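You operate a simulated robot arm through the tools that you are given. There is no shell and no other tool.

Carry out the task below with a simulated robot arm. There is one attempt and no reset: what you move stays moved.

JOB
Close the barrel: bung in and knocked tight, oak peg in its small hole.
Fine: knock with the wooden mallet till no froth shows and put the mallet back. Set down upright: wooden mallet.
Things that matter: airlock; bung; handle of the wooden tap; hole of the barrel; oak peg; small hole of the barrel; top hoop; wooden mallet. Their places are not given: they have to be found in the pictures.

Only the result counts: the job must be done as asked and must still hold three seconds after the hand-in. Knocking over, shifting, dropping, spilling or breaking anything else fails it.

ROBOT AND FRAMES
A 7-joint arm with a two-finger parallel gripper, fixed in place. Base frame: the origin is at the foot of the arm, x ahead of it, y to its left, z up; the work surface is at about z = 0.949. Readings come in m, degrees, newtons and seconds.
Its first joint turns from -166.0 to 166.0 degrees. Payload 3.43 kg.
The TCP is the grasp point between the finger pads, 0.03 m short of the fingertips. In the tool frame z runs along the fingers and y along their closing line. Largest opening 0.094 m; finger width 0.028, thickness 0.01; the body of the gripper, 0.05 by 0.096 m, starts 0.055 m behind the TCP.
Orientation is told as [roll, pitch, yaw] about the base's x, y, z axes, in that order, counted from this pose: with the fingers straight down and closing along the base's y, the tool's x points along the base's -x, its y along +y and its z along -z.

CONTROLS
- The arm moves only by the tool arm_command. Its argument "motion" is a list of rows, each a list of 7 numbers: the shift along the tool's x, y, z in mm, then the turn, a rotation vector about the tool's x, y, z in degrees, then the closure, from 0 (fully open) to 1 (shut). In form: [[x, y, z, rx, ry, rz, claw], ...]. A call has 1 to 20 rows; each row is the pose to reach, as a shift and turn from the pose commanded when the call began, along the tool's axes at that moment. Each row takes 0.2 s and may step no farther than 0.05 m and 8.6 degrees from the row before; otherwise, or with a gripper value out of range, the whole call is refused. A pose out of reach is approached as far as the arm can. The call stops where the force on the tool passes 90 N (or 10 N more than at its start, if that is more) or the arm is blocked; 0.2 s more then pass. The fingers move at their own pace (about 0.045 m/s each) and stop on an object; they squeeze with about 25 N. The grip force told is the motor's: it shows also when the fingers shut on nothing. Time passes only in rows, and 0.2 s behind the last, so rows that repeat a pose let the fingers close. The reply holds the time, the measured pose of the TCP, the force on the tool along the base axes, the opening and the grip force, in the units named above and with some noise, with the torque about the TCP (base axes, N m) and any sound that the robot's microphone picked up, and new pictures: "show" is both (left out), scene, wrist or none.
- Cameras (640 x 400 px; columns grow to the right, rows downward): "scene" is fixed at [0.2144, -0.6452, 1.682]; the picture's right is [0.67, -0.75, 0.00], its down [-0.67, -0.60, -0.44] and it looks along [0.33, 0.29, -0.90] (base axes); focal length 226 px, centre (320, 200). "wrist" rides on the gripper at [0.076, 0.014, -0.103] in the tool frame; the picture's right is [-0.18, 0.98, 0.00], its down [-0.75, -0.14, -0.64] and it looks along [-0.63, -0.12, 0.77] (tool axes); focal length 243 px, centre (320, 200).
- raise_lower(by): slides the trunk up (or, below 0, down) by that many m; the arm rides with it, the base frame stays. It gives what a move gives, with no picture.
- measure_at(camera, pixels): there is no depth. For up to 12 entries [column, row, z] of the newest picture of that camera ("zoom" is the newest enlarged one), the place [x, y] in the base frame at which the ray of that pixel passes the height z, good to about 0.003 m, but the place of the scene camera against the robot may be out by one fixed shift of up to 0.012 m in any direction. It takes no simulated time.
- inspect(camera, box): a new picture of the part [left, top, right, bottom] of that camera's present view, enlarged. It takes no simulated time.
- hand_in(): hands the job in; it is judged then, once.

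Leave the gripper open and the arm clear of the work at the hand-in unless told otherwise.

The tools are called after "Emit:" by a JSON object that holds its "method" and its "body". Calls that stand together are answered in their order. arm_command: Moves the arm, as the interface text tells. Its arguments: {"type":"object","properties":{"motion":{"type":"array"},"show":{"type":"string","enum":["both","scene","wrist","none"]}},"required":["motion"]} The other tools are called the same way: raise_lower (by) slides the trunk up or down; measure_at (camera, pixels) gives the place at which the rays of pixels pass given heights; inspect (camera, box) takes an enlarged picture of a part of a camera's view; hand_in () hands the job in.

At the start:

```text
t: 0.0
position: [0.3488, -0.3602, 1.4025]
tool_rot: [0.1, -0.1, 0.0]
force: [-0.2, -1.0, 0.1]
torque: [-0.01, 0.0, 0.0]
finger_gap: 0.0938
grip_force: 0.1
trunk travel left (down, up): [-0.425, 0.065]
```

scene: 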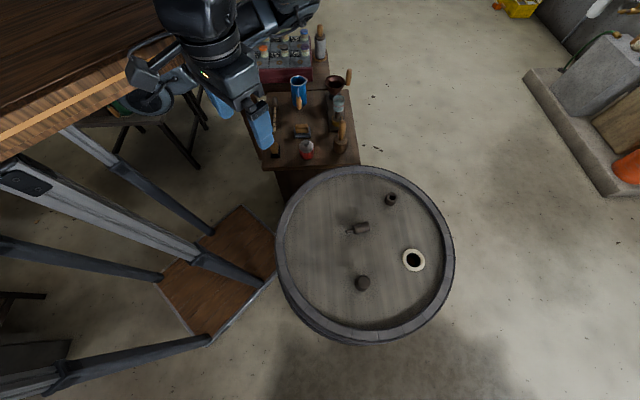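
wrist: 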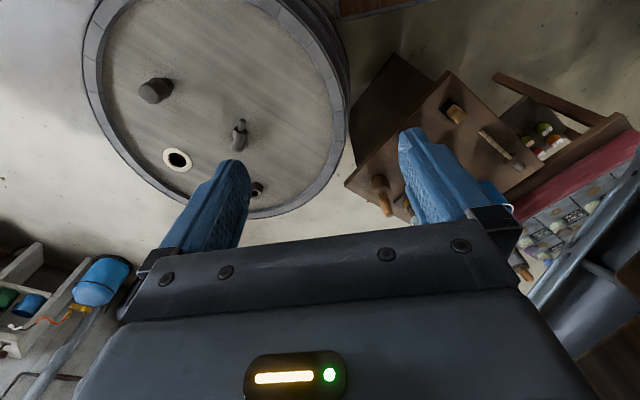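

I see a barrel at scene centre (365,255) with a white-ringed hole at (413,260), small items at (390,199), (358,228), (362,283), and a little table with tools at (310,130). I'll enlarge those areas first.

Emit:
{"method": "inspect", "body": {"camera": "scene", "box": [260, 160, 470, 350]}}

Emit:
{"method": "inspect", "body": {"camera": "scene", "box": [240, 60, 370, 190]}}

Emit:
{"method": "inspect", "body": {"camera": "wrist", "box": [80, 0, 360, 220]}}

Emit:
{"method": "inspect", "body": {"camera": "wrist", "box": [340, 50, 640, 290]}}

```text
2.11 times, centred on (365, 255) of scene
```

zoom: 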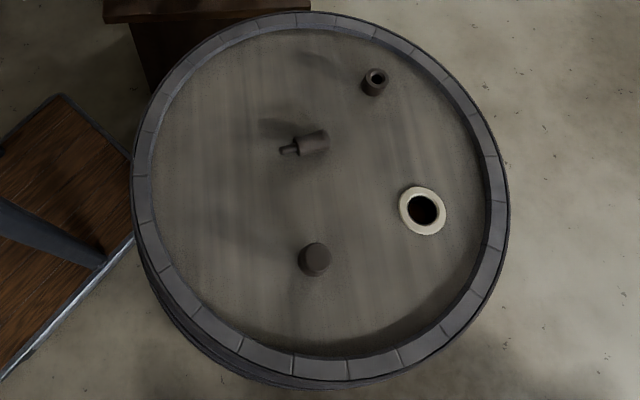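

```text
3.08 times, centred on (305, 125) of scene
```

zoom: 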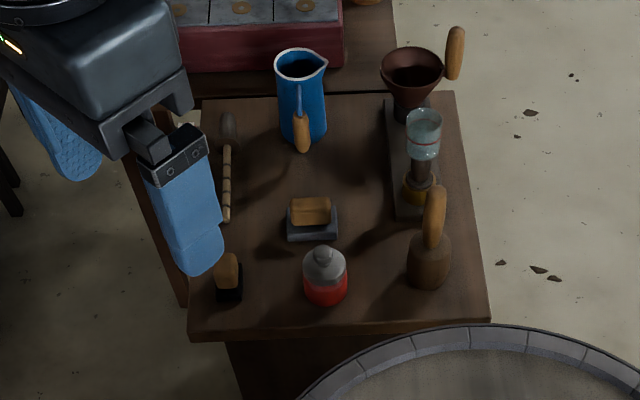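

```text
1.82 times, centred on (220, 110) of wrist
```

zoom: 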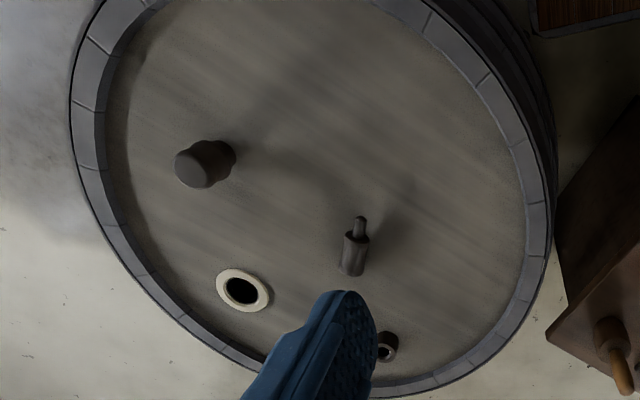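

```text
1.67 times, centred on (490, 170) of wrist
```

zoom: 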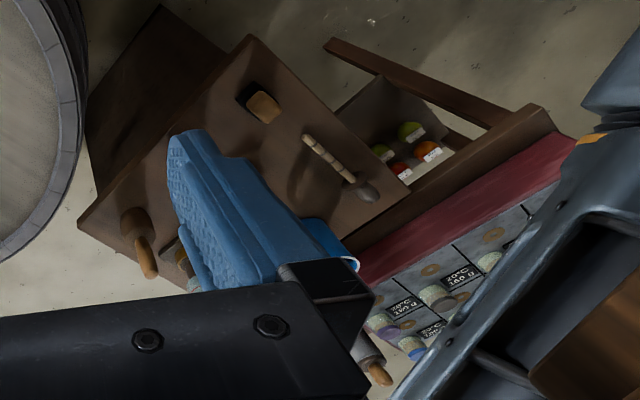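

The bung looks like the knob at scene (362,283), the peg the stepped cylinder at (358,228), the small hole the collar at (390,199), and the mallet stands at about (341,140) with its handle up. Next I'll measure these pixels at a few heights.

Emit:
{"method": "measure_at", "body": {"camera": "scene", "pixels": [[413, 260, 0.949], [362, 283, 0.949], [358, 228, 0.949], [390, 199, 0.949], [278, 245, 0.949], [454, 256, 0.949], [365, 166, 0.949], [375, 342, 0.949], [341, 140, 0.949], [341, 140, 0.75], [279, 170, 0.949], [360, 163, 0.949]]}}

Emit:
{"method": "measure_at", "body": {"camera": "wrist", "pixels": [[178, 159, 0.949], [155, 90, 0.949], [239, 135, 0.949], [257, 189, 0.949], [380, 195, 0.949], [380, 195, 0.75]]}}

```text
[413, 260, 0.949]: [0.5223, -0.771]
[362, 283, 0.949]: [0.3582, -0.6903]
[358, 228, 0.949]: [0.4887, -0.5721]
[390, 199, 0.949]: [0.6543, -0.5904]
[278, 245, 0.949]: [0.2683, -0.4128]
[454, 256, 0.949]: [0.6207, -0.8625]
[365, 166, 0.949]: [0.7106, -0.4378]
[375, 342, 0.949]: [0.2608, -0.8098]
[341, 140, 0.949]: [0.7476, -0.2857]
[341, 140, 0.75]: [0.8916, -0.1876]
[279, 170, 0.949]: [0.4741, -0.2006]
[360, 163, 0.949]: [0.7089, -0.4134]
```

```text
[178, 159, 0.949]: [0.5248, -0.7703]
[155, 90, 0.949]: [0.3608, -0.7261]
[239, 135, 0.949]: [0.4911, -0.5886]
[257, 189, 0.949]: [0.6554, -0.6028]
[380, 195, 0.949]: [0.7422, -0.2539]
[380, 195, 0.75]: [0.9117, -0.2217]
```

Both cameras agree on the hole at about (0.523,-0.771) for z≈0.949, so that is the barrel head's height. The peg seems to lie on its side and the bung to stand upright. I'll move above the barrel for a closer wrist view, gripper open.

Emit:
{"method": "arm_command", "body": {"motion": [[-16, -37, 21, 0, 0, 0, 0], [-32, -74, 42, 0, 0, 0, 0], [-48, -111, 63, 0, 0, 0, 0], [-64, -148, 84, 0, 0, 0, 0], [-80, -185, 105, 0, 0, 0, 0], [-96, -222, 126, 0, 0, 0, 0], [-110, -260, 150, 0, 0, 0, 0], [-110, -260, 150, 0, 0, 0, 0]], "show": "both"}}

```text
t: 1.8
position: [0.461, -0.62, 1.2524]
tool_rot: [0.0, 0.0, 0.0]
force: [0.1, -0.2, -0.3]
torque: [-0.01, 0.0, 0.04]
finger_gap: 0.0942
grip_force: 0.1
trunk travel left (down, up): [-0.425, 0.065]
```

scene: 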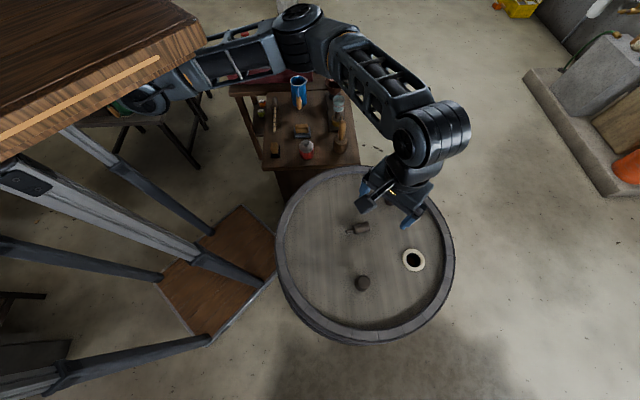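
wrist: 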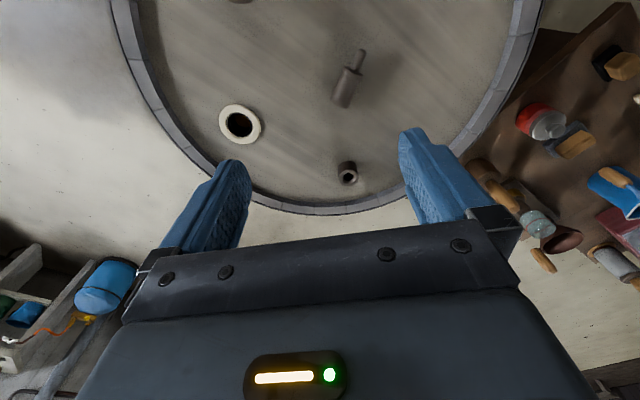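

Emit:
{"method": "inspect", "body": {"camera": "wrist", "box": [200, 30, 420, 200]}}

Emit:
{"method": "inspect", "body": {"camera": "wrist", "box": [440, 20, 640, 280]}}

Emit:
{"method": "inspect", "body": {"camera": "scene", "box": [225, 70, 375, 180]}}

Emit:
{"method": "measure_at", "body": {"camera": "wrist", "pixels": [[240, 125, 0.949], [361, 52, 0.949], [343, 100, 0.949], [348, 176, 0.949], [348, 170, 0.949], [345, 88, 0.962]]}}

```text
2.35 times, centred on (310, 115) of wrist
```

zoom: 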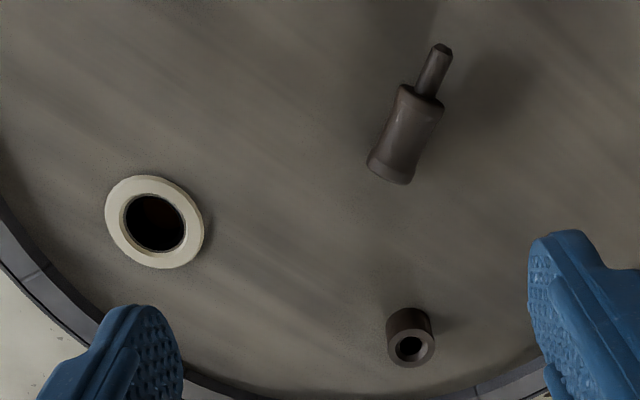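

```text
1.54 times, centred on (540, 150) of wrist
```

zoom: 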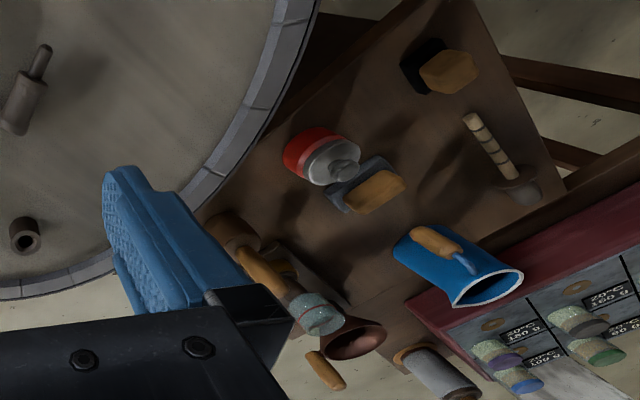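

```text
3.64 times, centred on (300, 125) of scene
```

zoom: 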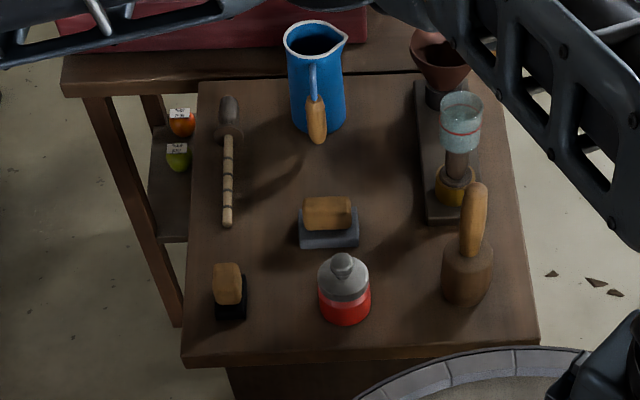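

```text
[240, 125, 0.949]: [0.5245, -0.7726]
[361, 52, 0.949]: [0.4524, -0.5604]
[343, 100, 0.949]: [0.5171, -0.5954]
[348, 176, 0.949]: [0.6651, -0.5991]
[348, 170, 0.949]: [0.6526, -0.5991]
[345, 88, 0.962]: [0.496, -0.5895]
```

The peg lies on its side with its thin end at wrist (361,52) and thick end at (343,100). The small hole is the collar at (348,172), near (0.655,-0.599). I'll shift back over the bung to see it clearly.

Emit:
{"method": "arm_command", "body": {"motion": [[30, -20, 17, 0, 0, 0, 0], [60, -40, 34, 0, 0, 0, 0], [90, -60, 50, 0, 0, 0, 0], [90, -60, 50, 0, 0, 0, 0]], "show": "wrist"}}

Emit:
{"method": "inspect", "body": {"camera": "wrist", "box": [180, 0, 460, 175]}}

```text
t: 2.8
position: [0.3674, -0.6826, 1.2015]
tool_rot: [-0.1, 0.0, 0.1]
force: [0.3, 0.4, 1.1]
torque: [-0.05, 0.02, 0.04]
finger_gap: 0.094
grip_force: 0.0
trunk travel left (down, up): [-0.425, 0.065]
```

wrist: 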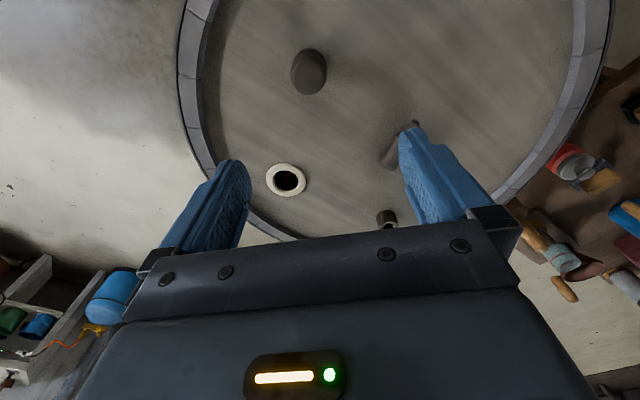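

```text
2.29 times, centred on (320, 88) of wrist
```

zoom: 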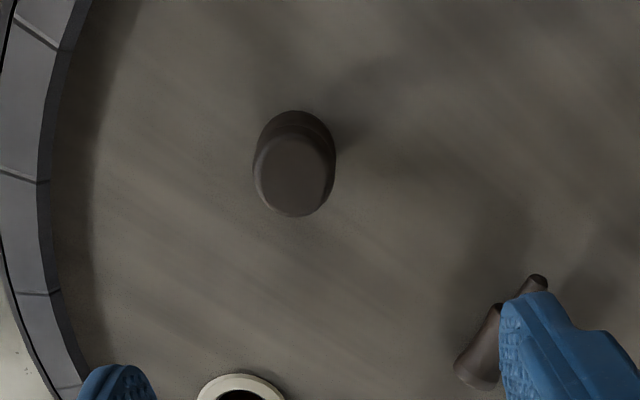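

The bung's top disc is at wrist (309,78) with its foot near (310,62). I'll compare this with the scene pixel at several heights to get its height and place.

Emit:
{"method": "measure_at", "body": {"camera": "wrist", "pixels": [[309, 78, 0.949], [309, 78, 0.98], [309, 78, 1.0], [309, 78, 1.02], [292, 78, 0.99], [327, 78, 0.99], [309, 94, 0.99], [309, 63, 0.99], [285, 180, 0.949]]}}

Emit:
{"method": "inspect", "body": {"camera": "scene", "box": [330, 180, 450, 300]}}

Emit:
{"method": "measure_at", "body": {"camera": "scene", "pixels": [[362, 282, 0.949], [362, 282, 0.98], [362, 282, 1.0], [362, 282, 1.02]]}}

```text
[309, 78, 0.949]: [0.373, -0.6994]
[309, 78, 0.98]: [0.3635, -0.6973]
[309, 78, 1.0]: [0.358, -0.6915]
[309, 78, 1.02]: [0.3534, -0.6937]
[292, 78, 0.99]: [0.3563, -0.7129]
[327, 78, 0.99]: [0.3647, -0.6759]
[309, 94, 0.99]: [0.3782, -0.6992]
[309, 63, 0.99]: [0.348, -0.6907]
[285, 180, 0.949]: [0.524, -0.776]
```

```text
3.33 times, centred on (390, 240) of scene
```

zoom: 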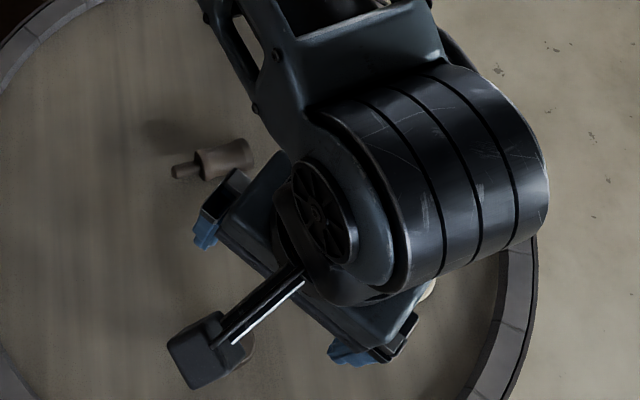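

```text
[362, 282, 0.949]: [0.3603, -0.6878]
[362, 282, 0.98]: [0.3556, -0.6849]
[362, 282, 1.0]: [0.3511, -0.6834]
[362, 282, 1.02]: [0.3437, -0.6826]
```

Wrist triangulation puts the bung top near z≈0.99 at (0.36,-0.695), diameter about 42 mm. I'll go down 100 mm over it for a more exact look.

Emit:
{"method": "arm_command", "body": {"motion": [[-4, 0, 35, 0, 0, 0, 0], [-7, 0, 70, 0, 0, 0, 0], [-9, 0, 100, 0, 0, 0, 0], [-9, 0, 100, 0, 0, 0, 0]], "show": "wrist"}}

Emit:
{"method": "inspect", "body": {"camera": "wrist", "box": [220, 10, 400, 150]}}

```text
t: 3.8
position: [0.3773, -0.6809, 1.0993]
tool_rot: [0.0, -0.1, 0.1]
force: [0.1, 0.7, -0.5]
torque: [0.01, 0.02, -0.02]
finger_gap: 0.0941
grip_force: 0.1
trunk travel left (down, up): [-0.425, 0.065]
```

wrist: 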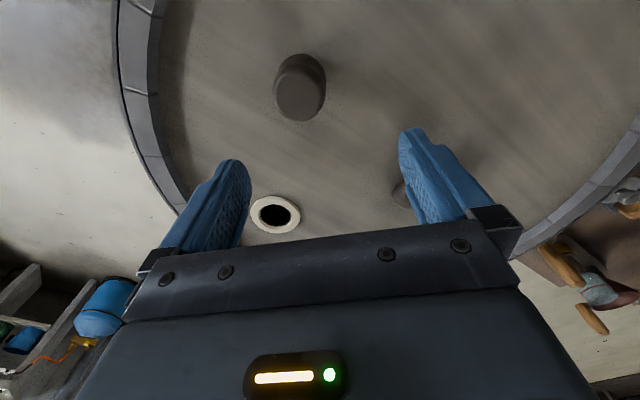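

```text
2.86 times, centred on (310, 80) of wrist
```

zoom: 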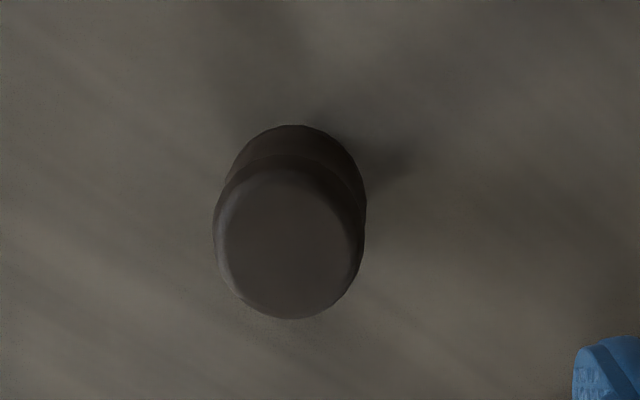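

The bung shows a chamfered top of roughly 44 mm at wrist (299,93), with a lower part beneath. Now I'll look at the hole closely from about the same height.

Emit:
{"method": "arm_command", "body": {"motion": [[-45, -27, 0, 0, 0, 0, 0], [-90, -54, 0, 0, 0, 0, 0], [-140, -80, 0, 0, 0, 0, 0], [-140, -80, 0, 0, 0, 0, 0]], "show": "wrist"}}

Emit:
{"method": "inspect", "body": {"camera": "wrist", "box": [200, 10, 420, 150]}}

```text
refused: row 1 steps farther than a row can; nothing moved
```

```text
2.86 times, centred on (310, 80) of wrist
```

zoom: 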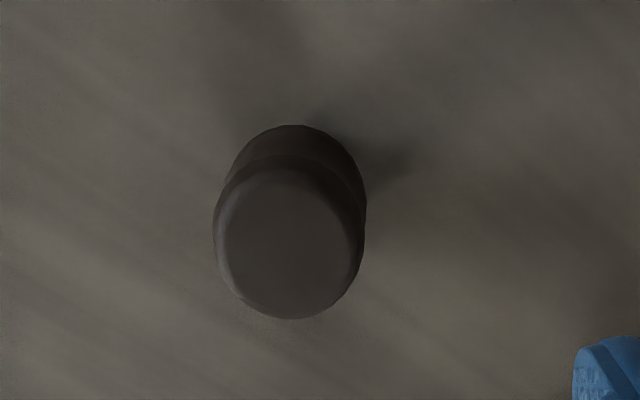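

The call was refused because the first step was over 50 mm, so I'll split it into smaller steps.

Emit:
{"method": "arm_command", "body": {"motion": [[-35, -20, 0, 0, 0, 0, 0], [-70, -40, 0, 0, 0, 0, 0], [-105, -60, 0, 0, 0, 0, 0], [-140, -80, 0, 0, 0, 0, 0], [-140, -80, 0, 0, 0, 0, 0]], "show": "wrist"}}

Emit:
{"method": "inspect", "body": {"camera": "wrist", "box": [200, 10, 420, 150]}}

```text
t: 5.0
position: [0.5062, -0.7373, 1.1009]
tool_rot: [0.0, 0.0, 0.0]
force: [-0.3, 0.4, 0.6]
torque: [0.03, -0.02, 0.05]
finger_gap: 0.0943
grip_force: 0.2
out of reach, approached as far as the arm can: row 4, 5
trunk travel left (down, up): [-0.425, 0.065]
```

wrist: 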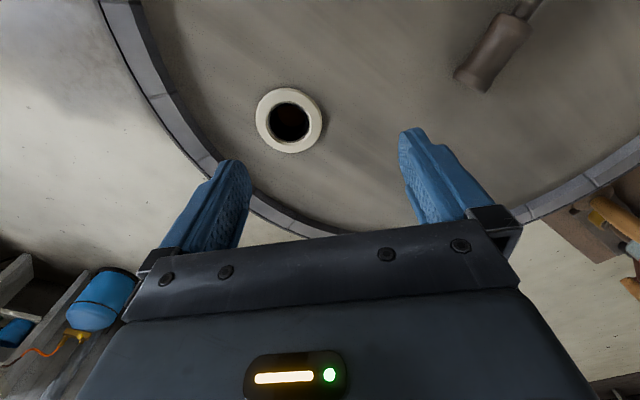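

```text
2.86 times, centred on (310, 80) of wrist
```

zoom: 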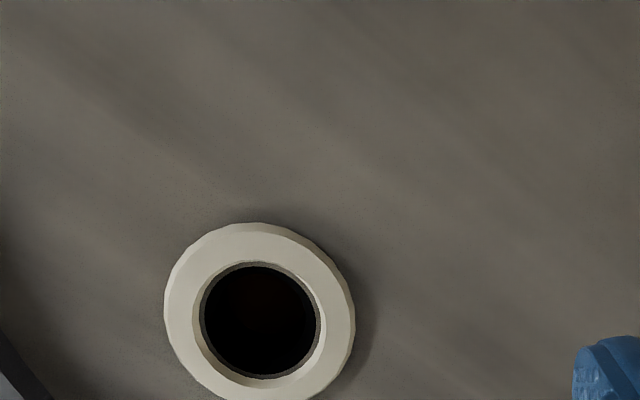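

The white ring is a collar about 70 mm wide with a hole near 44–45 mm; the arm stopped short at r≈0.89 for this height. Next I'll look at the bung obliquely from the side to see its profile, moving to about (0.38,-0.52).

Emit:
{"method": "arm_command", "body": {"motion": [[22, 40, 0, 0, 0, 0, 0], [45, 80, 0, 0, 0, 0, 0], [67, 120, 0, 0, 0, 0, 0], [90, 160, 0, 0, 0, 0, 0], [112, 200, 0, 0, 0, 0, 0], [135, 240, 0, 0, 0, 0, 0], [135, 240, 0, 0, 0, 0, 0]], "show": "both"}}

Emit:
{"method": "inspect", "body": {"camera": "wrist", "box": [60, 60, 240, 180]}}

Emit:
{"method": "inspect", "body": {"camera": "scene", "box": [330, 240, 450, 310]}}

```text
t: 6.6
position: [0.3736, -0.4959, 1.1023]
tool_rot: [0.0, 0.0, 0.0]
force: [0.7, 0.2, 0.7]
torque: [0.01, 0.0, -0.01]
finger_gap: 0.094
grip_force: 0.1
trunk travel left (down, up): [-0.425, 0.065]
```

scene: 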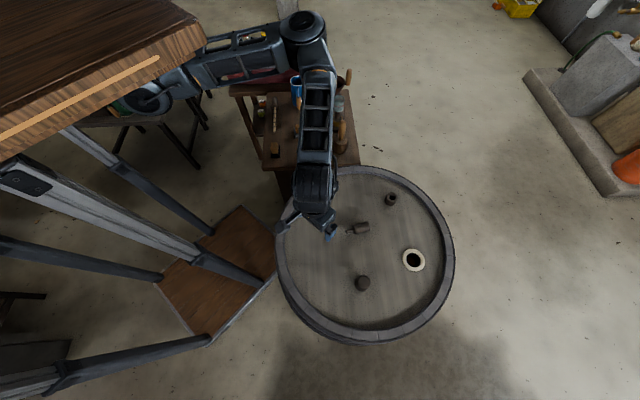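
wrist: 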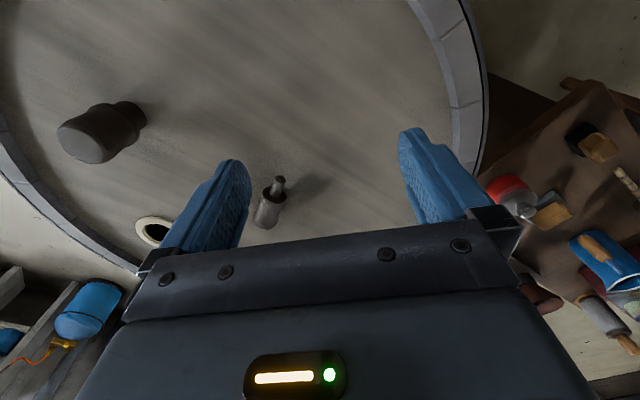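

```text
3.33 times, centred on (150, 120) of wrist
```

zoom: 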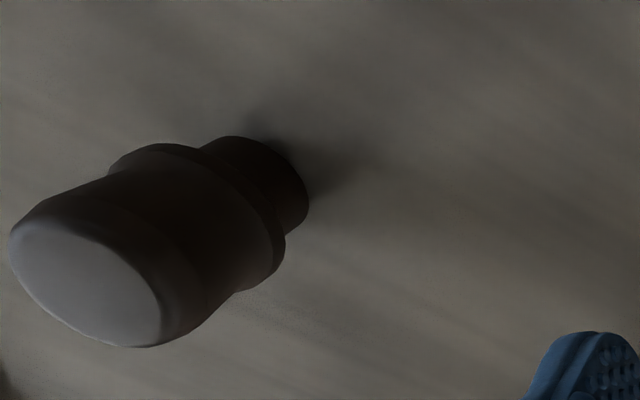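

```text
5.33 times, centred on (390, 275) of scene
```

zoom: 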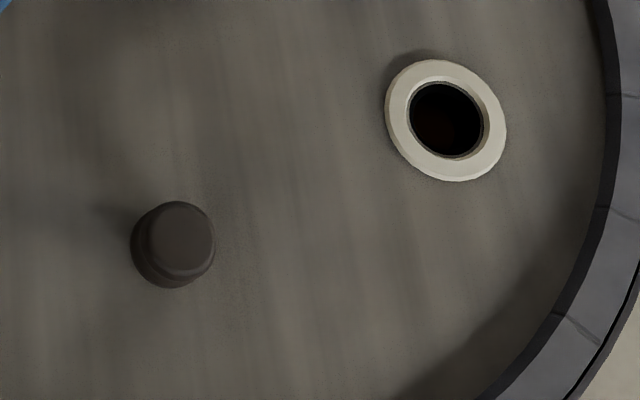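

Now the bung's profile is clear in the zoom: a knob on top, a wider flange around zoom (205,215), and a narrower plug at the bottom. I'll measure these points to get the heights.

Emit:
{"method": "measure_at", "body": {"camera": "wrist", "pixels": [[79.4, 145.5, 1.0], [79.4, 145.5, 1.02], [79.4, 145.5, 1.03], [115.5, 124.5, 0.97], [115.5, 124.5, 0.98], [115.5, 124.5, 0.99], [146, 120, 0.949], [155, 233, 0.955], [277, 185, 0.965], [264, 222, 0.965]]}}

Emit:
{"method": "inspect", "body": {"camera": "wrist", "box": [220, 150, 340, 240]}}

Emit:
{"method": "inspect", "body": {"camera": "scene", "box": [330, 180, 430, 250]}}

```text
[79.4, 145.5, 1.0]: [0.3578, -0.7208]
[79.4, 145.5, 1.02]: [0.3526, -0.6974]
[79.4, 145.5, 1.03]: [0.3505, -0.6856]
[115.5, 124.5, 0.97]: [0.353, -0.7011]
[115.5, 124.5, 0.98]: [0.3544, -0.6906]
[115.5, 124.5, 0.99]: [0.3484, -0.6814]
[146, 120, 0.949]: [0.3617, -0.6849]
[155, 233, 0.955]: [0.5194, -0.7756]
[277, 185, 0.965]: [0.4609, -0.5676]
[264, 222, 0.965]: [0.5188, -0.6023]
```

```text
4.44 times, centred on (280, 195) of wrist
```

zoom: 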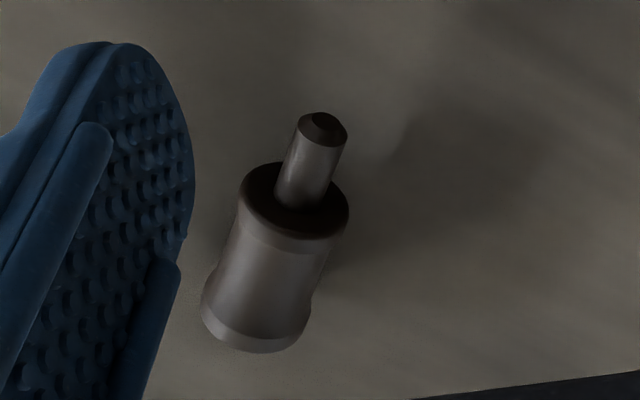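

```text
5.71 times, centred on (380, 215) of scene
```

zoom: 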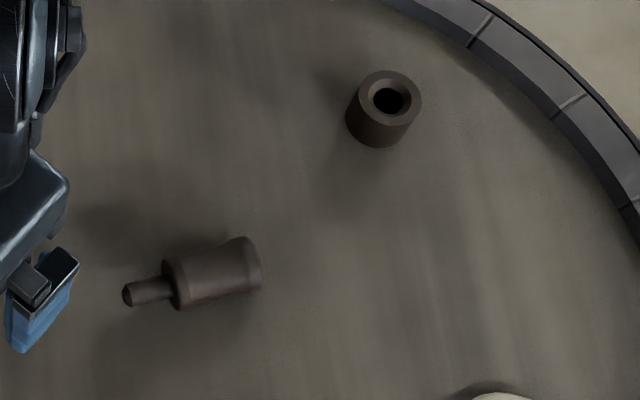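

Heights: knob top z≈1.022, flange ≈0.98, bung axis ≈(0.353,-0.692). The hole is at r≈0.93, which needs more reach at height, so I'll raise the trunk fully, since the arm is clear of everything.

Emit:
{"method": "raise_lower", "body": {"by": 0.065}}

```text
t: 7.6
position: [0.3729, -0.4963, 1.1658]
tool_rot: [0.0, 0.1, 0.0]
force: [1.0, 0.0, 0.2]
torque: [-0.04, 0.01, -0.03]
finger_gap: 0.0943
grip_force: 0.1
trunk travel left (down, up): [-0.49, 0.0]
```

The trunk is up and the tool is at z=1.166. Next I'll move up and over towards the tool table to see the mallet and its neighbours.

Emit:
{"method": "arm_command", "body": {"motion": [[0, 0, -45, 0, 0, 0, 0], [-20, 22, -80, 0, 0, 0, 0], [-48, 52, -105, 0, 0, 0, 0], [-76, 82, -125, 0, 0, 0, 0], [-106, 114, -134, 0, 0, 0, 0], [-136, 147, -134, 0, 0, 0, 0], [-166, 180, -134, 0, 0, 0, 0], [-196, 213, -134, 0, 0, 0, 0], [-227, 246, -134, 0, 0, 0, 0], [-227, 246, -134, 0, 0, 0, 0]], "show": "both"}}

Emit:
{"method": "inspect", "body": {"camera": "wrist", "box": [200, 0, 560, 200]}}

```text
t: 9.8
position: [0.6017, -0.25, 1.3006]
tool_rot: [0.1, 0.0, 0.0]
force: [-0.9, 0.1, -0.5]
torque: [-0.05, -0.04, 0.02]
finger_gap: 0.0941
grip_force: 0.1
trunk travel left (down, up): [-0.49, 0.0]
```

scene: 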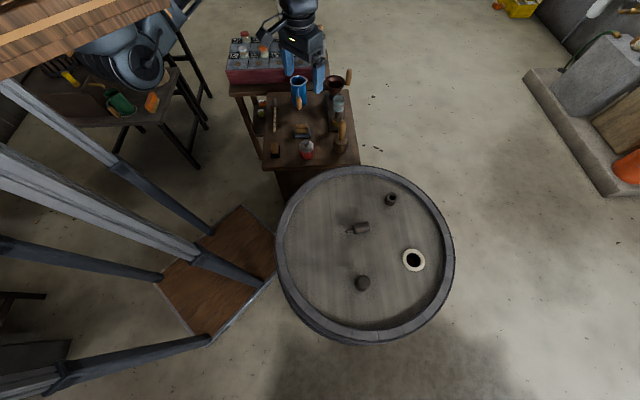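
wrist: 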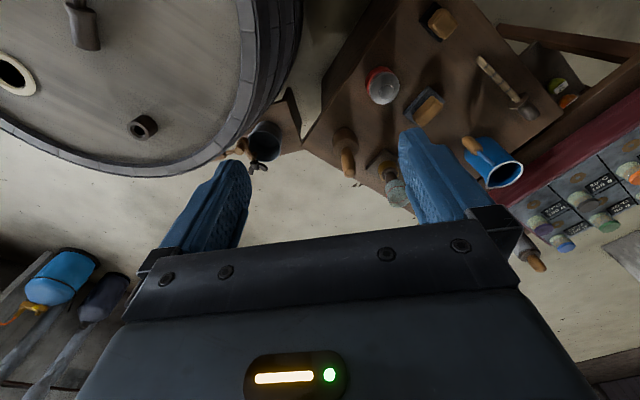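

```text
1.78 times, centred on (380, 100) of wrist
```

zoom: 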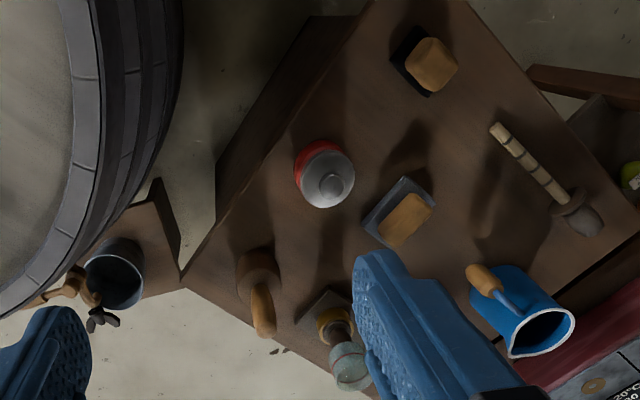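

From this view I triangulate the mallet at about (0.835,-0.229), handle top z≈0.944 and head bottom near z≈0.75. The airlock is beyond it, near (0.91,-0.12). To knock at the far hole I'll need to tilt the tool outward with the camera on top, so I'll test turning the wrist about the tool axis here in free air.

Emit:
{"method": "arm_command", "body": {"motion": [[0, 0, 0, 0, 0, -8.5, 0], [0, 0, 0, 0, 0, -17, 0], [0, 0, 0, 0, 0, -25.5, 0], [0, 0, 0, 0, 0, -34, 0], [0, 0, 0, 0, 0, -42.5, 0], [0, 0, 0, 0, 0, -51, 0], [0, 0, 0, 0, 0, -59.5, 0], [0, 0, 0, 0, 0, -68, 0], [0, 0, 0, 0, 0, -76.5, 0], [0, 0, 0, 0, 0, -85, 0], [0, 0, 0, 0, 0, -93.5, 0], [0, 0, 0, 0, 0, -102, 0], [0, 0, 0, 0, 0, -110.5, 0], [0, 0, 0, 0, 0, -119, 0], [0, 0, 0, 0, 0, -127.5, 0], [0, 0, 0, 0, 0, -136, 0], [0, 0, 0, 0, 0, -144.5, 0], [0, 0, 0, 0, 0, -153, 0], [0, 0, 0, 0, 0, -153, 0]], "show": "both"}}

```text
t: 13.8
position: [0.5962, -0.2509, 1.293]
tool_rot: [2.1, -1.7, 153.1]
force: [0.7, 0.1, 0.6]
torque: [-0.03, 0.01, 0.02]
finger_gap: 0.0941
grip_force: 0.0
trunk travel left (down, up): [-0.49, 0.0]
```

scene: 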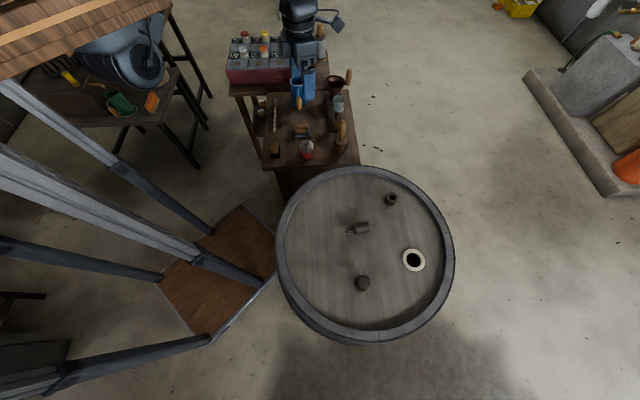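
wrist: 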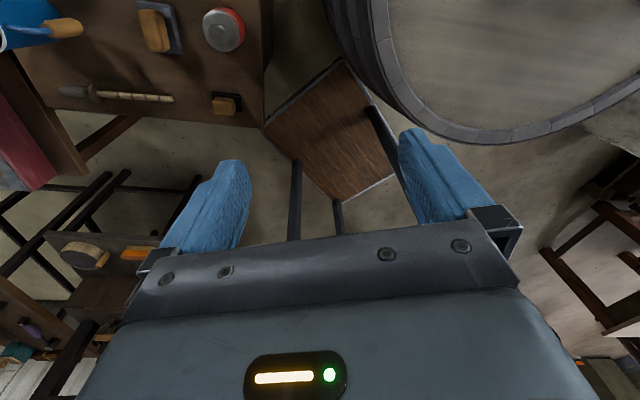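

The wrist turned to yaw 153° without complaint, but the pose shows 2° and 7 mm of deviation. I'll hold a moment to see whether it settles.

Emit:
{"method": "arm_command", "body": {"motion": [[0, 0, 0, 0, 0, 0, 0], [0, 0, 0, 0, 0, 0, 0], [0, 0, 0, 0, 0, 0, 0]], "show": "none"}}

```text
t: 14.6
position: [0.5953, -0.2507, 1.2918]
tool_rot: [2.0, -1.8, 152.9]
force: [0.6, -0.6, 0.3]
torque: [-0.01, -0.01, -0.03]
finger_gap: 0.0939
grip_force: 0.1
trunk travel left (down, up): [-0.49, 0.0]
```

It stays off, so that side is near the wrist's limit. I'll turn back to zero and then go the other way, still in free air.

Emit:
{"method": "arm_command", "body": {"motion": [[0, 0, 0, 0, 0, 8.5, 0], [0, 0, 0, 0, 0, 17, 0], [0, 0, 0, 0, 0, 25.5, 0], [0, 0, 0, 0, 0, 34, 0], [0, 0, 0, 0, 0, 42.5, 0], [0, 0, 0, 0, 0, 51, 0], [0, 0, 0, 0, 0, 59.5, 0], [0, 0, 0, 0, 0, 68, 0], [0, 0, 0, 0, 0, 76.5, 0], [0, 0, 0, 0, 0, 85, 0], [0, 0, 0, 0, 0, 93.5, 0], [0, 0, 0, 0, 0, 102, 0], [0, 0, 0, 0, 0, 110.5, 0], [0, 0, 0, 0, 0, 119, 0], [0, 0, 0, 0, 0, 127.5, 0], [0, 0, 0, 0, 0, 136, 0], [0, 0, 0, 0, 0, 144.5, 0], [0, 0, 0, 0, 0, 153, 0], [0, 0, 0, 0, 0, 153, 0]], "show": "none"}}

Emit:
{"method": "arm_command", "body": {"motion": [[0, 0, 0, 0, 0, 8.5, 0], [0, 0, 0, 0, 0, 17, 0], [0, 0, 0, 0, 0, 25.5, 0], [0, 0, 0, 0, 0, 34, 0], [0, 0, 0, 0, 0, 42.5, 0], [0, 0, 0, 0, 0, 51, 0], [0, 0, 0, 0, 0, 59.5, 0], [0, 0, 0, 0, 0, 68, 0], [0, 0, 0, 0, 0, 76.5, 0], [0, 0, 0, 0, 0, 85, 0], [0, 0, 0, 0, 0, 93.5, 0], [0, 0, 0, 0, 0, 102, 0], [0, 0, 0, 0, 0, 110.5, 0], [0, 0, 0, 0, 0, 119, 0], [0, 0, 0, 0, 0, 127.5, 0], [0, 0, 0, 0, 0, 136, 0], [0, 0, 0, 0, 0, 144.5, 0], [0, 0, 0, 0, 0, 153, 0], [0, 0, 0, 0, 0, 161, 0], [0, 0, 0, 0, 0, 161, 0]], "show": "wrist"}}

```text
t: 18.6
position: [0.6005, -0.2515, 1.3017]
tool_rot: [0.0, 0.1, -0.1]
force: [-0.8, 0.4, -0.2]
torque: [-0.02, 0.01, -0.01]
finger_gap: 0.0939
grip_force: 0.0
trunk travel left (down, up): [-0.49, 0.0]
```

```text
t: 22.8
position: [0.3971, -0.2293, 1.313]
tool_rot: [-3.0, -1.3, -156.5]
force: [-0.3, 0.5, -0.4]
torque: [0.02, 0.01, -0.01]
finger_gap: 0.0939
grip_force: 0.1
out of reach, approached as far as the arm can: row 13, 14, 15, 16, 17, 18, 19, 20
trunk travel left (down, up): [-0.49, 0.0]
```

wrist: 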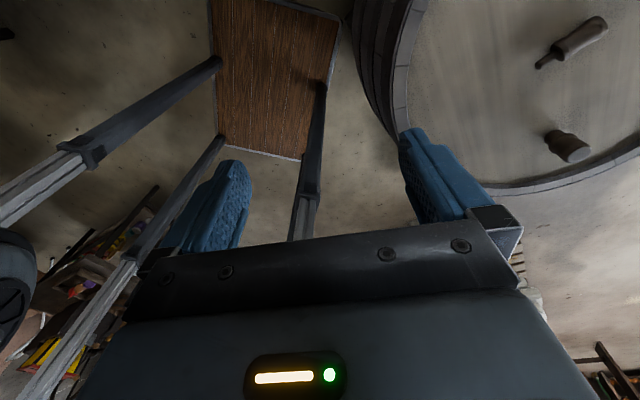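

Turning that way runs out at about yaw −100° and drags the arm off, so the usable wrist range relative to the arm's heading is roughly −80° to +170°. I'll unwind back to yaw 0 at (0.60,-0.25).

Emit:
{"method": "arm_command", "body": {"motion": [[10, 5.5, 1, 0, 0, -8.5, 0], [20, 11, 1, 0, 0, -17, 0], [30, 16.5, 2, 0, 0, -25.5, 0], [40, 22, 3, 0, 0, -34, 0], [50, 28, 3, 0, 0, -42.5, 0], [60, 33, 4, 0, 0, -51, 0], [70, 39, 5, 0, 0, -59.5, 0], [80, 44, 5, 0, 0, -68, 0], [90, 50, 6, 0, 0, -76.5, 0], [100, 55, 7, 0, 0, -85, 0], [110, 61, 7, 0, 0, -93.5, 0], [120, 67, 8, 0, 0, -102, 0], [130, 72, 9, 0, 0, -110.5, 0], [140, 78, 9, 0, 0, -119, 0], [150, 83, 10, 0, 0, -127.5, 0], [160, 89, 11, 0, 0, -136, 0], [170, 95, 12, 0, 0, -144.5, 0], [178, 100, 12, 0, 0, -153, 0], [178, 100, 12, 0, 0, -156.5, 0], [178, 100, 12, 0, 0, -156.5, 0]], "show": "both"}}

```text
t: 27.0
position: [0.5807, -0.2664, 1.3141]
tool_rot: [0.0, 0.0, -4.5]
force: [0.5, 0.8, 0.8]
torque: [-0.01, 0.0, 0.02]
finger_gap: 0.094
grip_force: 0.1
trunk travel left (down, up): [-0.49, 0.0]
```

scene: 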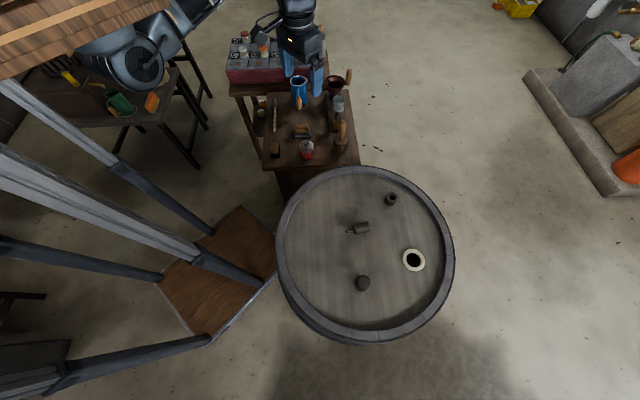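
wrist: 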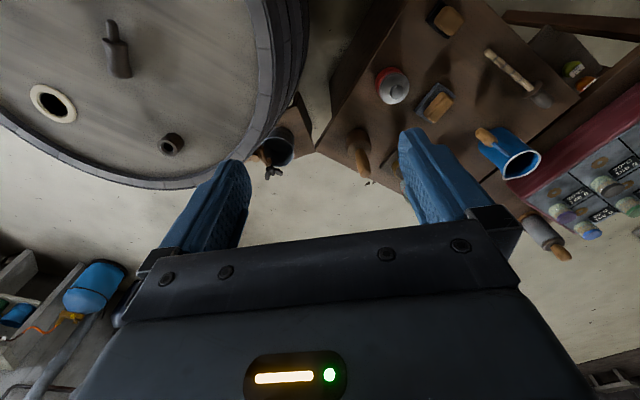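

The arm is back in order (roll and pitch 0, yaw −4.5°). Now I'll travel to above the bung at (0.353,-0.692,1.15), squaring yaw to 0.

Emit:
{"method": "arm_command", "body": {"motion": [[17.6, -40.2, 15, 0, 0, -0.4, 0], [35.2, -80.4, 30, 0, 0, -0.8, 0], [52.8, -120.6, 45, 0, 0, -1.2, 0], [70.4, -160.8, 60, 0, 0, -1.6, 0], [88, -201, 75, 0, 0, -2, 0], [105.6, -241.2, 90, 0, 0, -2.4, 0], [123.2, -281.4, 105, 0, 0, -2.8, 0], [140.8, -321.6, 120, 0, 0, -3.2, 0], [158.4, -361.8, 135, 0, 0, -3.6, 0], [176, -402, 150, 0, 0, -4, 0], [193.6, -442.2, 164, 0, 0, -4.5, 0], [193.6, -442.2, 164, 0, 0, -4.5, 0]], "show": "both"}}

Emit:
{"method": "inspect", "body": {"camera": "wrist", "box": [220, 30, 420, 170]}}

```text
t: 29.6
position: [0.3521, -0.6928, 1.1513]
tool_rot: [0.1, 0.0, 0.0]
force: [-0.3, -0.4, 0.8]
torque: [-0.01, 0.01, 0.0]
finger_gap: 0.094
grip_force: 0.1
trunk travel left (down, up): [-0.49, 0.0]
```

scene: 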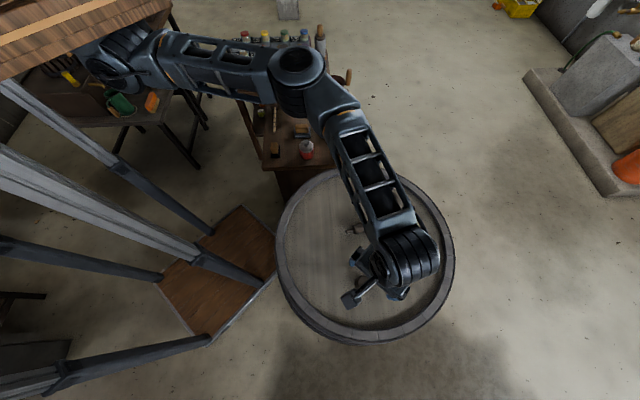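
wrist: 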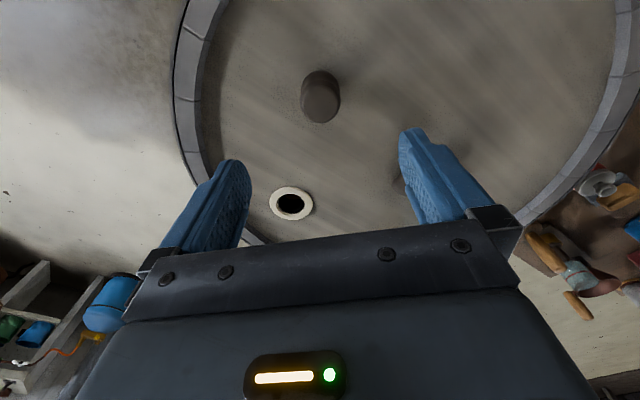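

```text
2.86 times, centred on (320, 100) of wrist
```

zoom: 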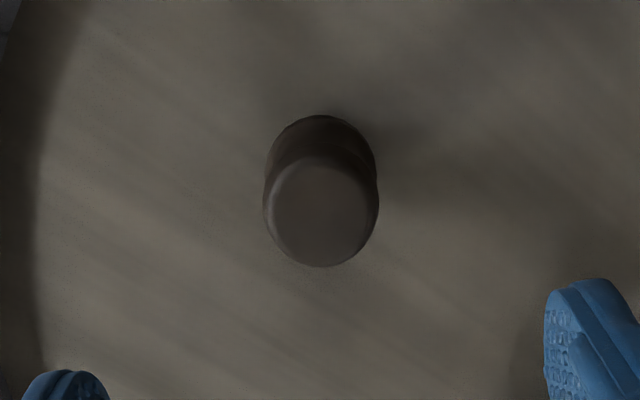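

The knob's top centre is at wrist (320,104), which gives (0.3527,-0.6937) at z=1.02, so the gripper is centred. I'll go down to TCP z≈1.02 (fingertips about 0.99, just above the flange) and check before closing.

Emit:
{"method": "arm_command", "body": {"motion": [[0, 0, 40, 0, 0, 0, 0], [0, 0, 80, 0, 0, 0, 0], [0, -1, 110, 0, 0, 0, 0], [0, -1, 131, 0, 0, 0, 0], [0, -1, 131, 0, 0, 0, 0]], "show": "wrist"}}

```text
t: 30.8
position: [0.3546, -0.6932, 1.0203]
tool_rot: [-0.1, 0.0, 0.0]
force: [-0.4, -0.3, -0.2]
torque: [0.02, 0.0, 0.02]
finger_gap: 0.0939
grip_force: 0.1
trunk travel left (down, up): [-0.49, 0.0]
```

wrist: 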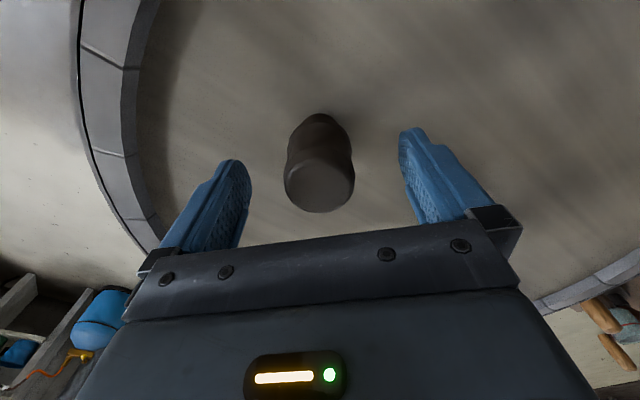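

The knob's top centre appears at (319,187), exactly where the grasp point projects, so alignment is good. Closing the fingers now.

Emit:
{"method": "arm_command", "body": {"motion": [[0, 0, 0, 0, 0, 0, 0.5], [0, 0, 0, 0, 0, 0, 1], [0, 0, 0, 0, 0, 0, 1], [0, 0, 0, 0, 0, 0, 1], [0, 0, 0, 0, 0, 0, 1]], "show": "wrist"}}

```text
t: 32.0
position: [0.3531, -0.6929, 1.0207]
tool_rot: [0.0, 0.0, 0.1]
force: [0.3, -0.9, -0.1]
torque: [-0.01, 0.04, -0.03]
finger_gap: 0.0383
grip_force: 24.7
trunk travel left (down, up): [-0.49, 0.0]
```

wrist: 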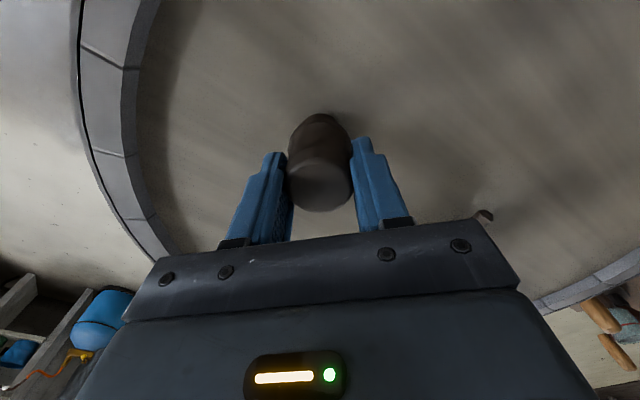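

The bung is gripped (gap 38.3 mm, 24.7 N). I'll lift it 60 mm straight up and look at it.

Emit:
{"method": "arm_command", "body": {"motion": [[0, 0, -20, 0, 0, 0, 1], [0, 0, -40, 0, 0, 0, 1], [0, 0, -60, 0, 0, 0, 1], [0, 0, -60, 0, 0, 0, 1]], "show": "both"}}

Emit:
{"method": "inspect", "body": {"camera": "wrist", "box": [220, 80, 420, 220]}}

```text
t: 33.0
position: [0.3527, -0.6934, 1.0815]
tool_rot: [0.0, -0.1, 0.1]
force: [0.4, 0.6, 0.7]
torque: [0.0, -0.01, -0.01]
finger_gap: 0.0382
grip_force: 24.5
trunk travel left (down, up): [-0.49, 0.0]
```

scene: 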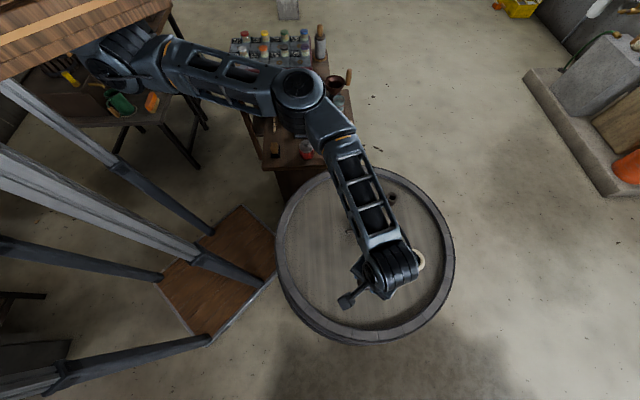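
wrist: 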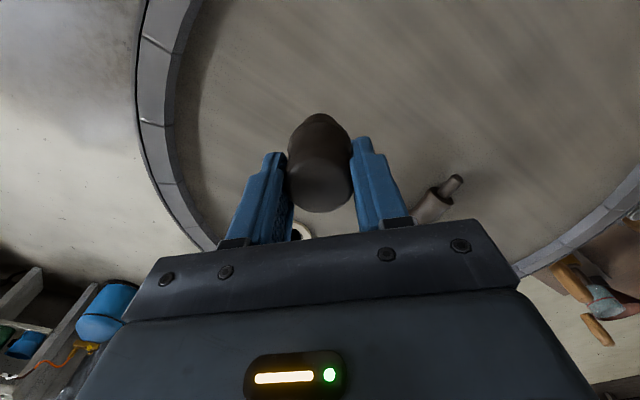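

```text
2.86 times, centred on (320, 150) of wrist
```

zoom: 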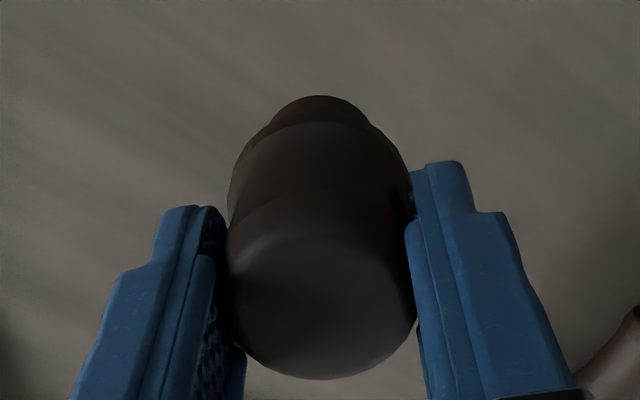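

The bung hangs straight. I'll carry it over to the hole at about (0.5235,-0.773), bottom of the plug near z≈1.0.

Emit:
{"method": "arm_command", "body": {"motion": [[-34, -16, 2, 0, 0, 0, 1], [-68, -32, 4, 0, 0, 0, 1], [-102, -48, 7, 0, 0, 0, 1], [-137, -64, 10, 0, 0, 0, 1], [-171, -79.5, 12, 0, 0, 0, 1], [-171, -79.5, 12, 0, 0, 0, 1]], "show": "both"}}

Emit:
{"method": "inspect", "body": {"camera": "wrist", "box": [220, 60, 420, 200]}}

Emit:
{"method": "inspect", "body": {"camera": "scene", "box": [370, 220, 450, 290]}}

```text
t: 34.4
position: [0.5018, -0.7305, 1.0701]
tool_rot: [-0.1, 0.0, 0.0]
force: [0.3, -0.2, 0.1]
torque: [0.01, -0.01, -0.01]
finger_gap: 0.0383
grip_force: 25.5
out of reach, approached as far as the arm can: row 4, 5, 6
trunk travel left (down, up): [-0.49, 0.0]
```

scene: 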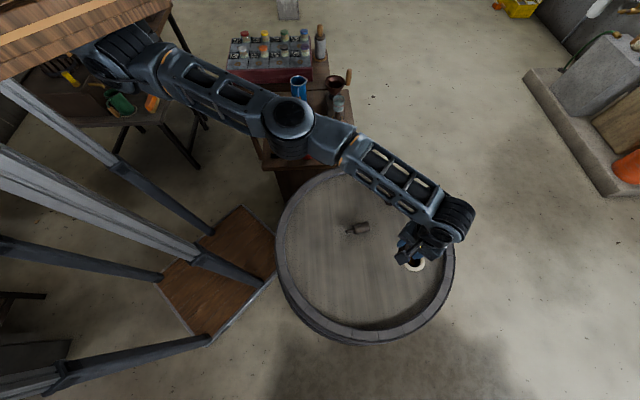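
wrist: 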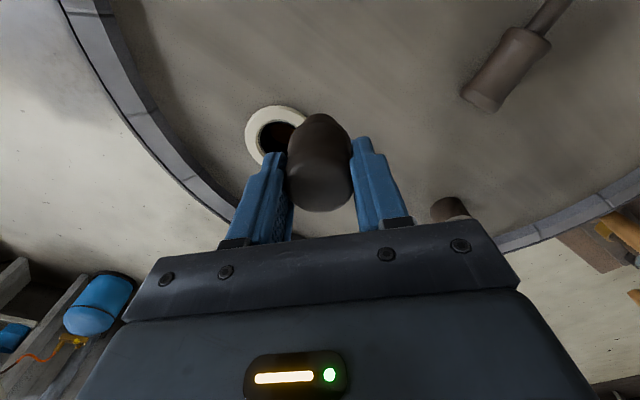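

```text
2.86 times, centred on (320, 130) of wrist
```

zoom: 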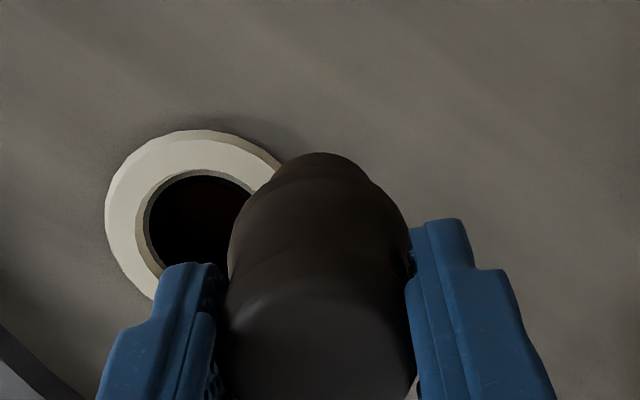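

```text
5.71 times, centred on (410, 255) of scene
```

zoom: 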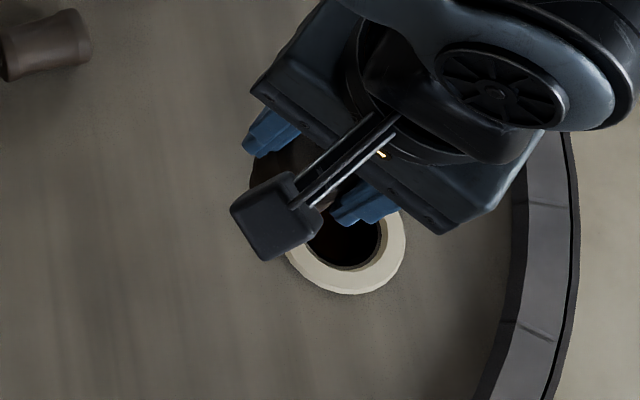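

The arm again stops short at (0.502,-0.731): the hole is still out of reach at this trunk height, and comparing the two stops, a lower trunk should give more reach. I'll back off a little, raise the tool 130 mm, then lower the trunk by the same amount.

Emit:
{"method": "arm_command", "body": {"motion": [[6, 8, -33, 0, 0, 0, 1], [12, 16, -66, 0, 0, 0, 1], [18, 24, -99, 0, 0, 0, 1], [22, 32, -130, 0, 0, 0, 1], [22, 32, -130, 0, 0, 0, 1]], "show": "none"}}

Emit:
{"method": "raise_lower", "body": {"by": -0.13}}

```text
t: 35.6
position: [0.4791, -0.6998, 1.1979]
tool_rot: [0.0, 0.1, 0.0]
force: [-0.8, 0.0, -0.5]
torque: [-0.01, 0.02, -0.01]
finger_gap: 0.0383
grip_force: 24.6
trunk travel left (down, up): [-0.49, 0.0]
```

```text
t: 37.2
position: [0.4804, -0.6989, 1.068]
tool_rot: [0.0, 0.1, 0.0]
force: [-0.1, -0.1, 0.6]
torque: [-0.03, 0.0, -0.02]
finger_gap: 0.0382
grip_force: 25.2
trunk travel left (down, up): [-0.36, 0.13]
```

The trunk is lower now and the bung is at the same height. Trying the move out to the hole again in small steps.

Emit:
{"method": "arm_command", "body": {"motion": [[-14, -25, 0, 0, 0, 0, 1], [-28, -50, 0, 0, 0, 0, 1], [-43, -74, 0, 0, 0, 0, 1], [-43, -74, 0, 0, 0, 0, 1]], "show": "both"}}

Emit:
{"method": "inspect", "body": {"camera": "wrist", "box": [220, 60, 420, 200]}}

```text
t: 38.2
position: [0.5113, -0.7352, 1.0647]
tool_rot: [0.1, 0.0, 0.0]
force: [-0.3, 0.2, 0.0]
torque: [0.0, -0.02, -0.01]
finger_gap: 0.0382
grip_force: 24.7
out of reach, approached as far as the arm can: row 2, 3, 4
trunk travel left (down, up): [-0.36, 0.13]
```

scene: 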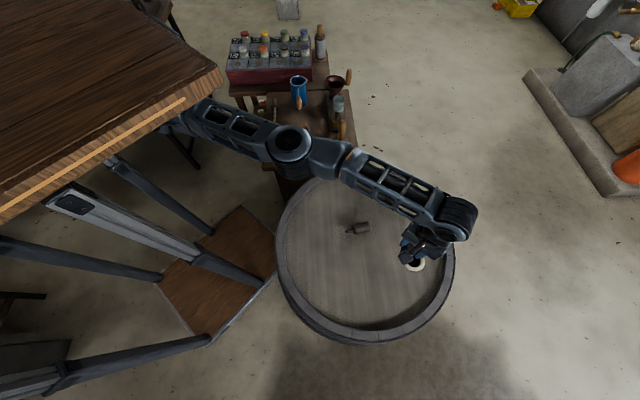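
wrist: 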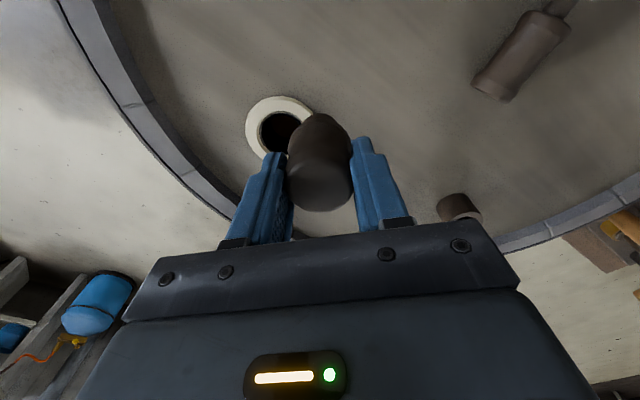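

```text
2.86 times, centred on (320, 130) of wrist
```

zoom: 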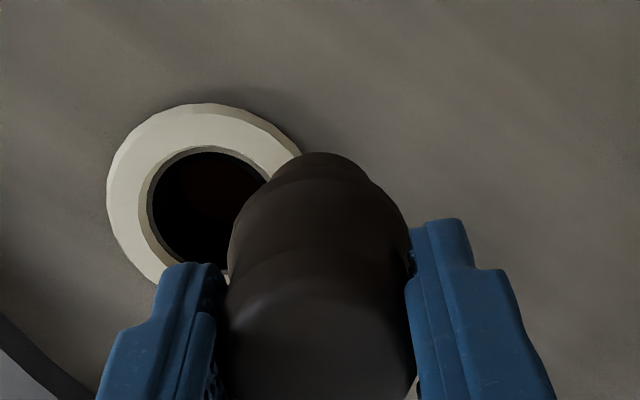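

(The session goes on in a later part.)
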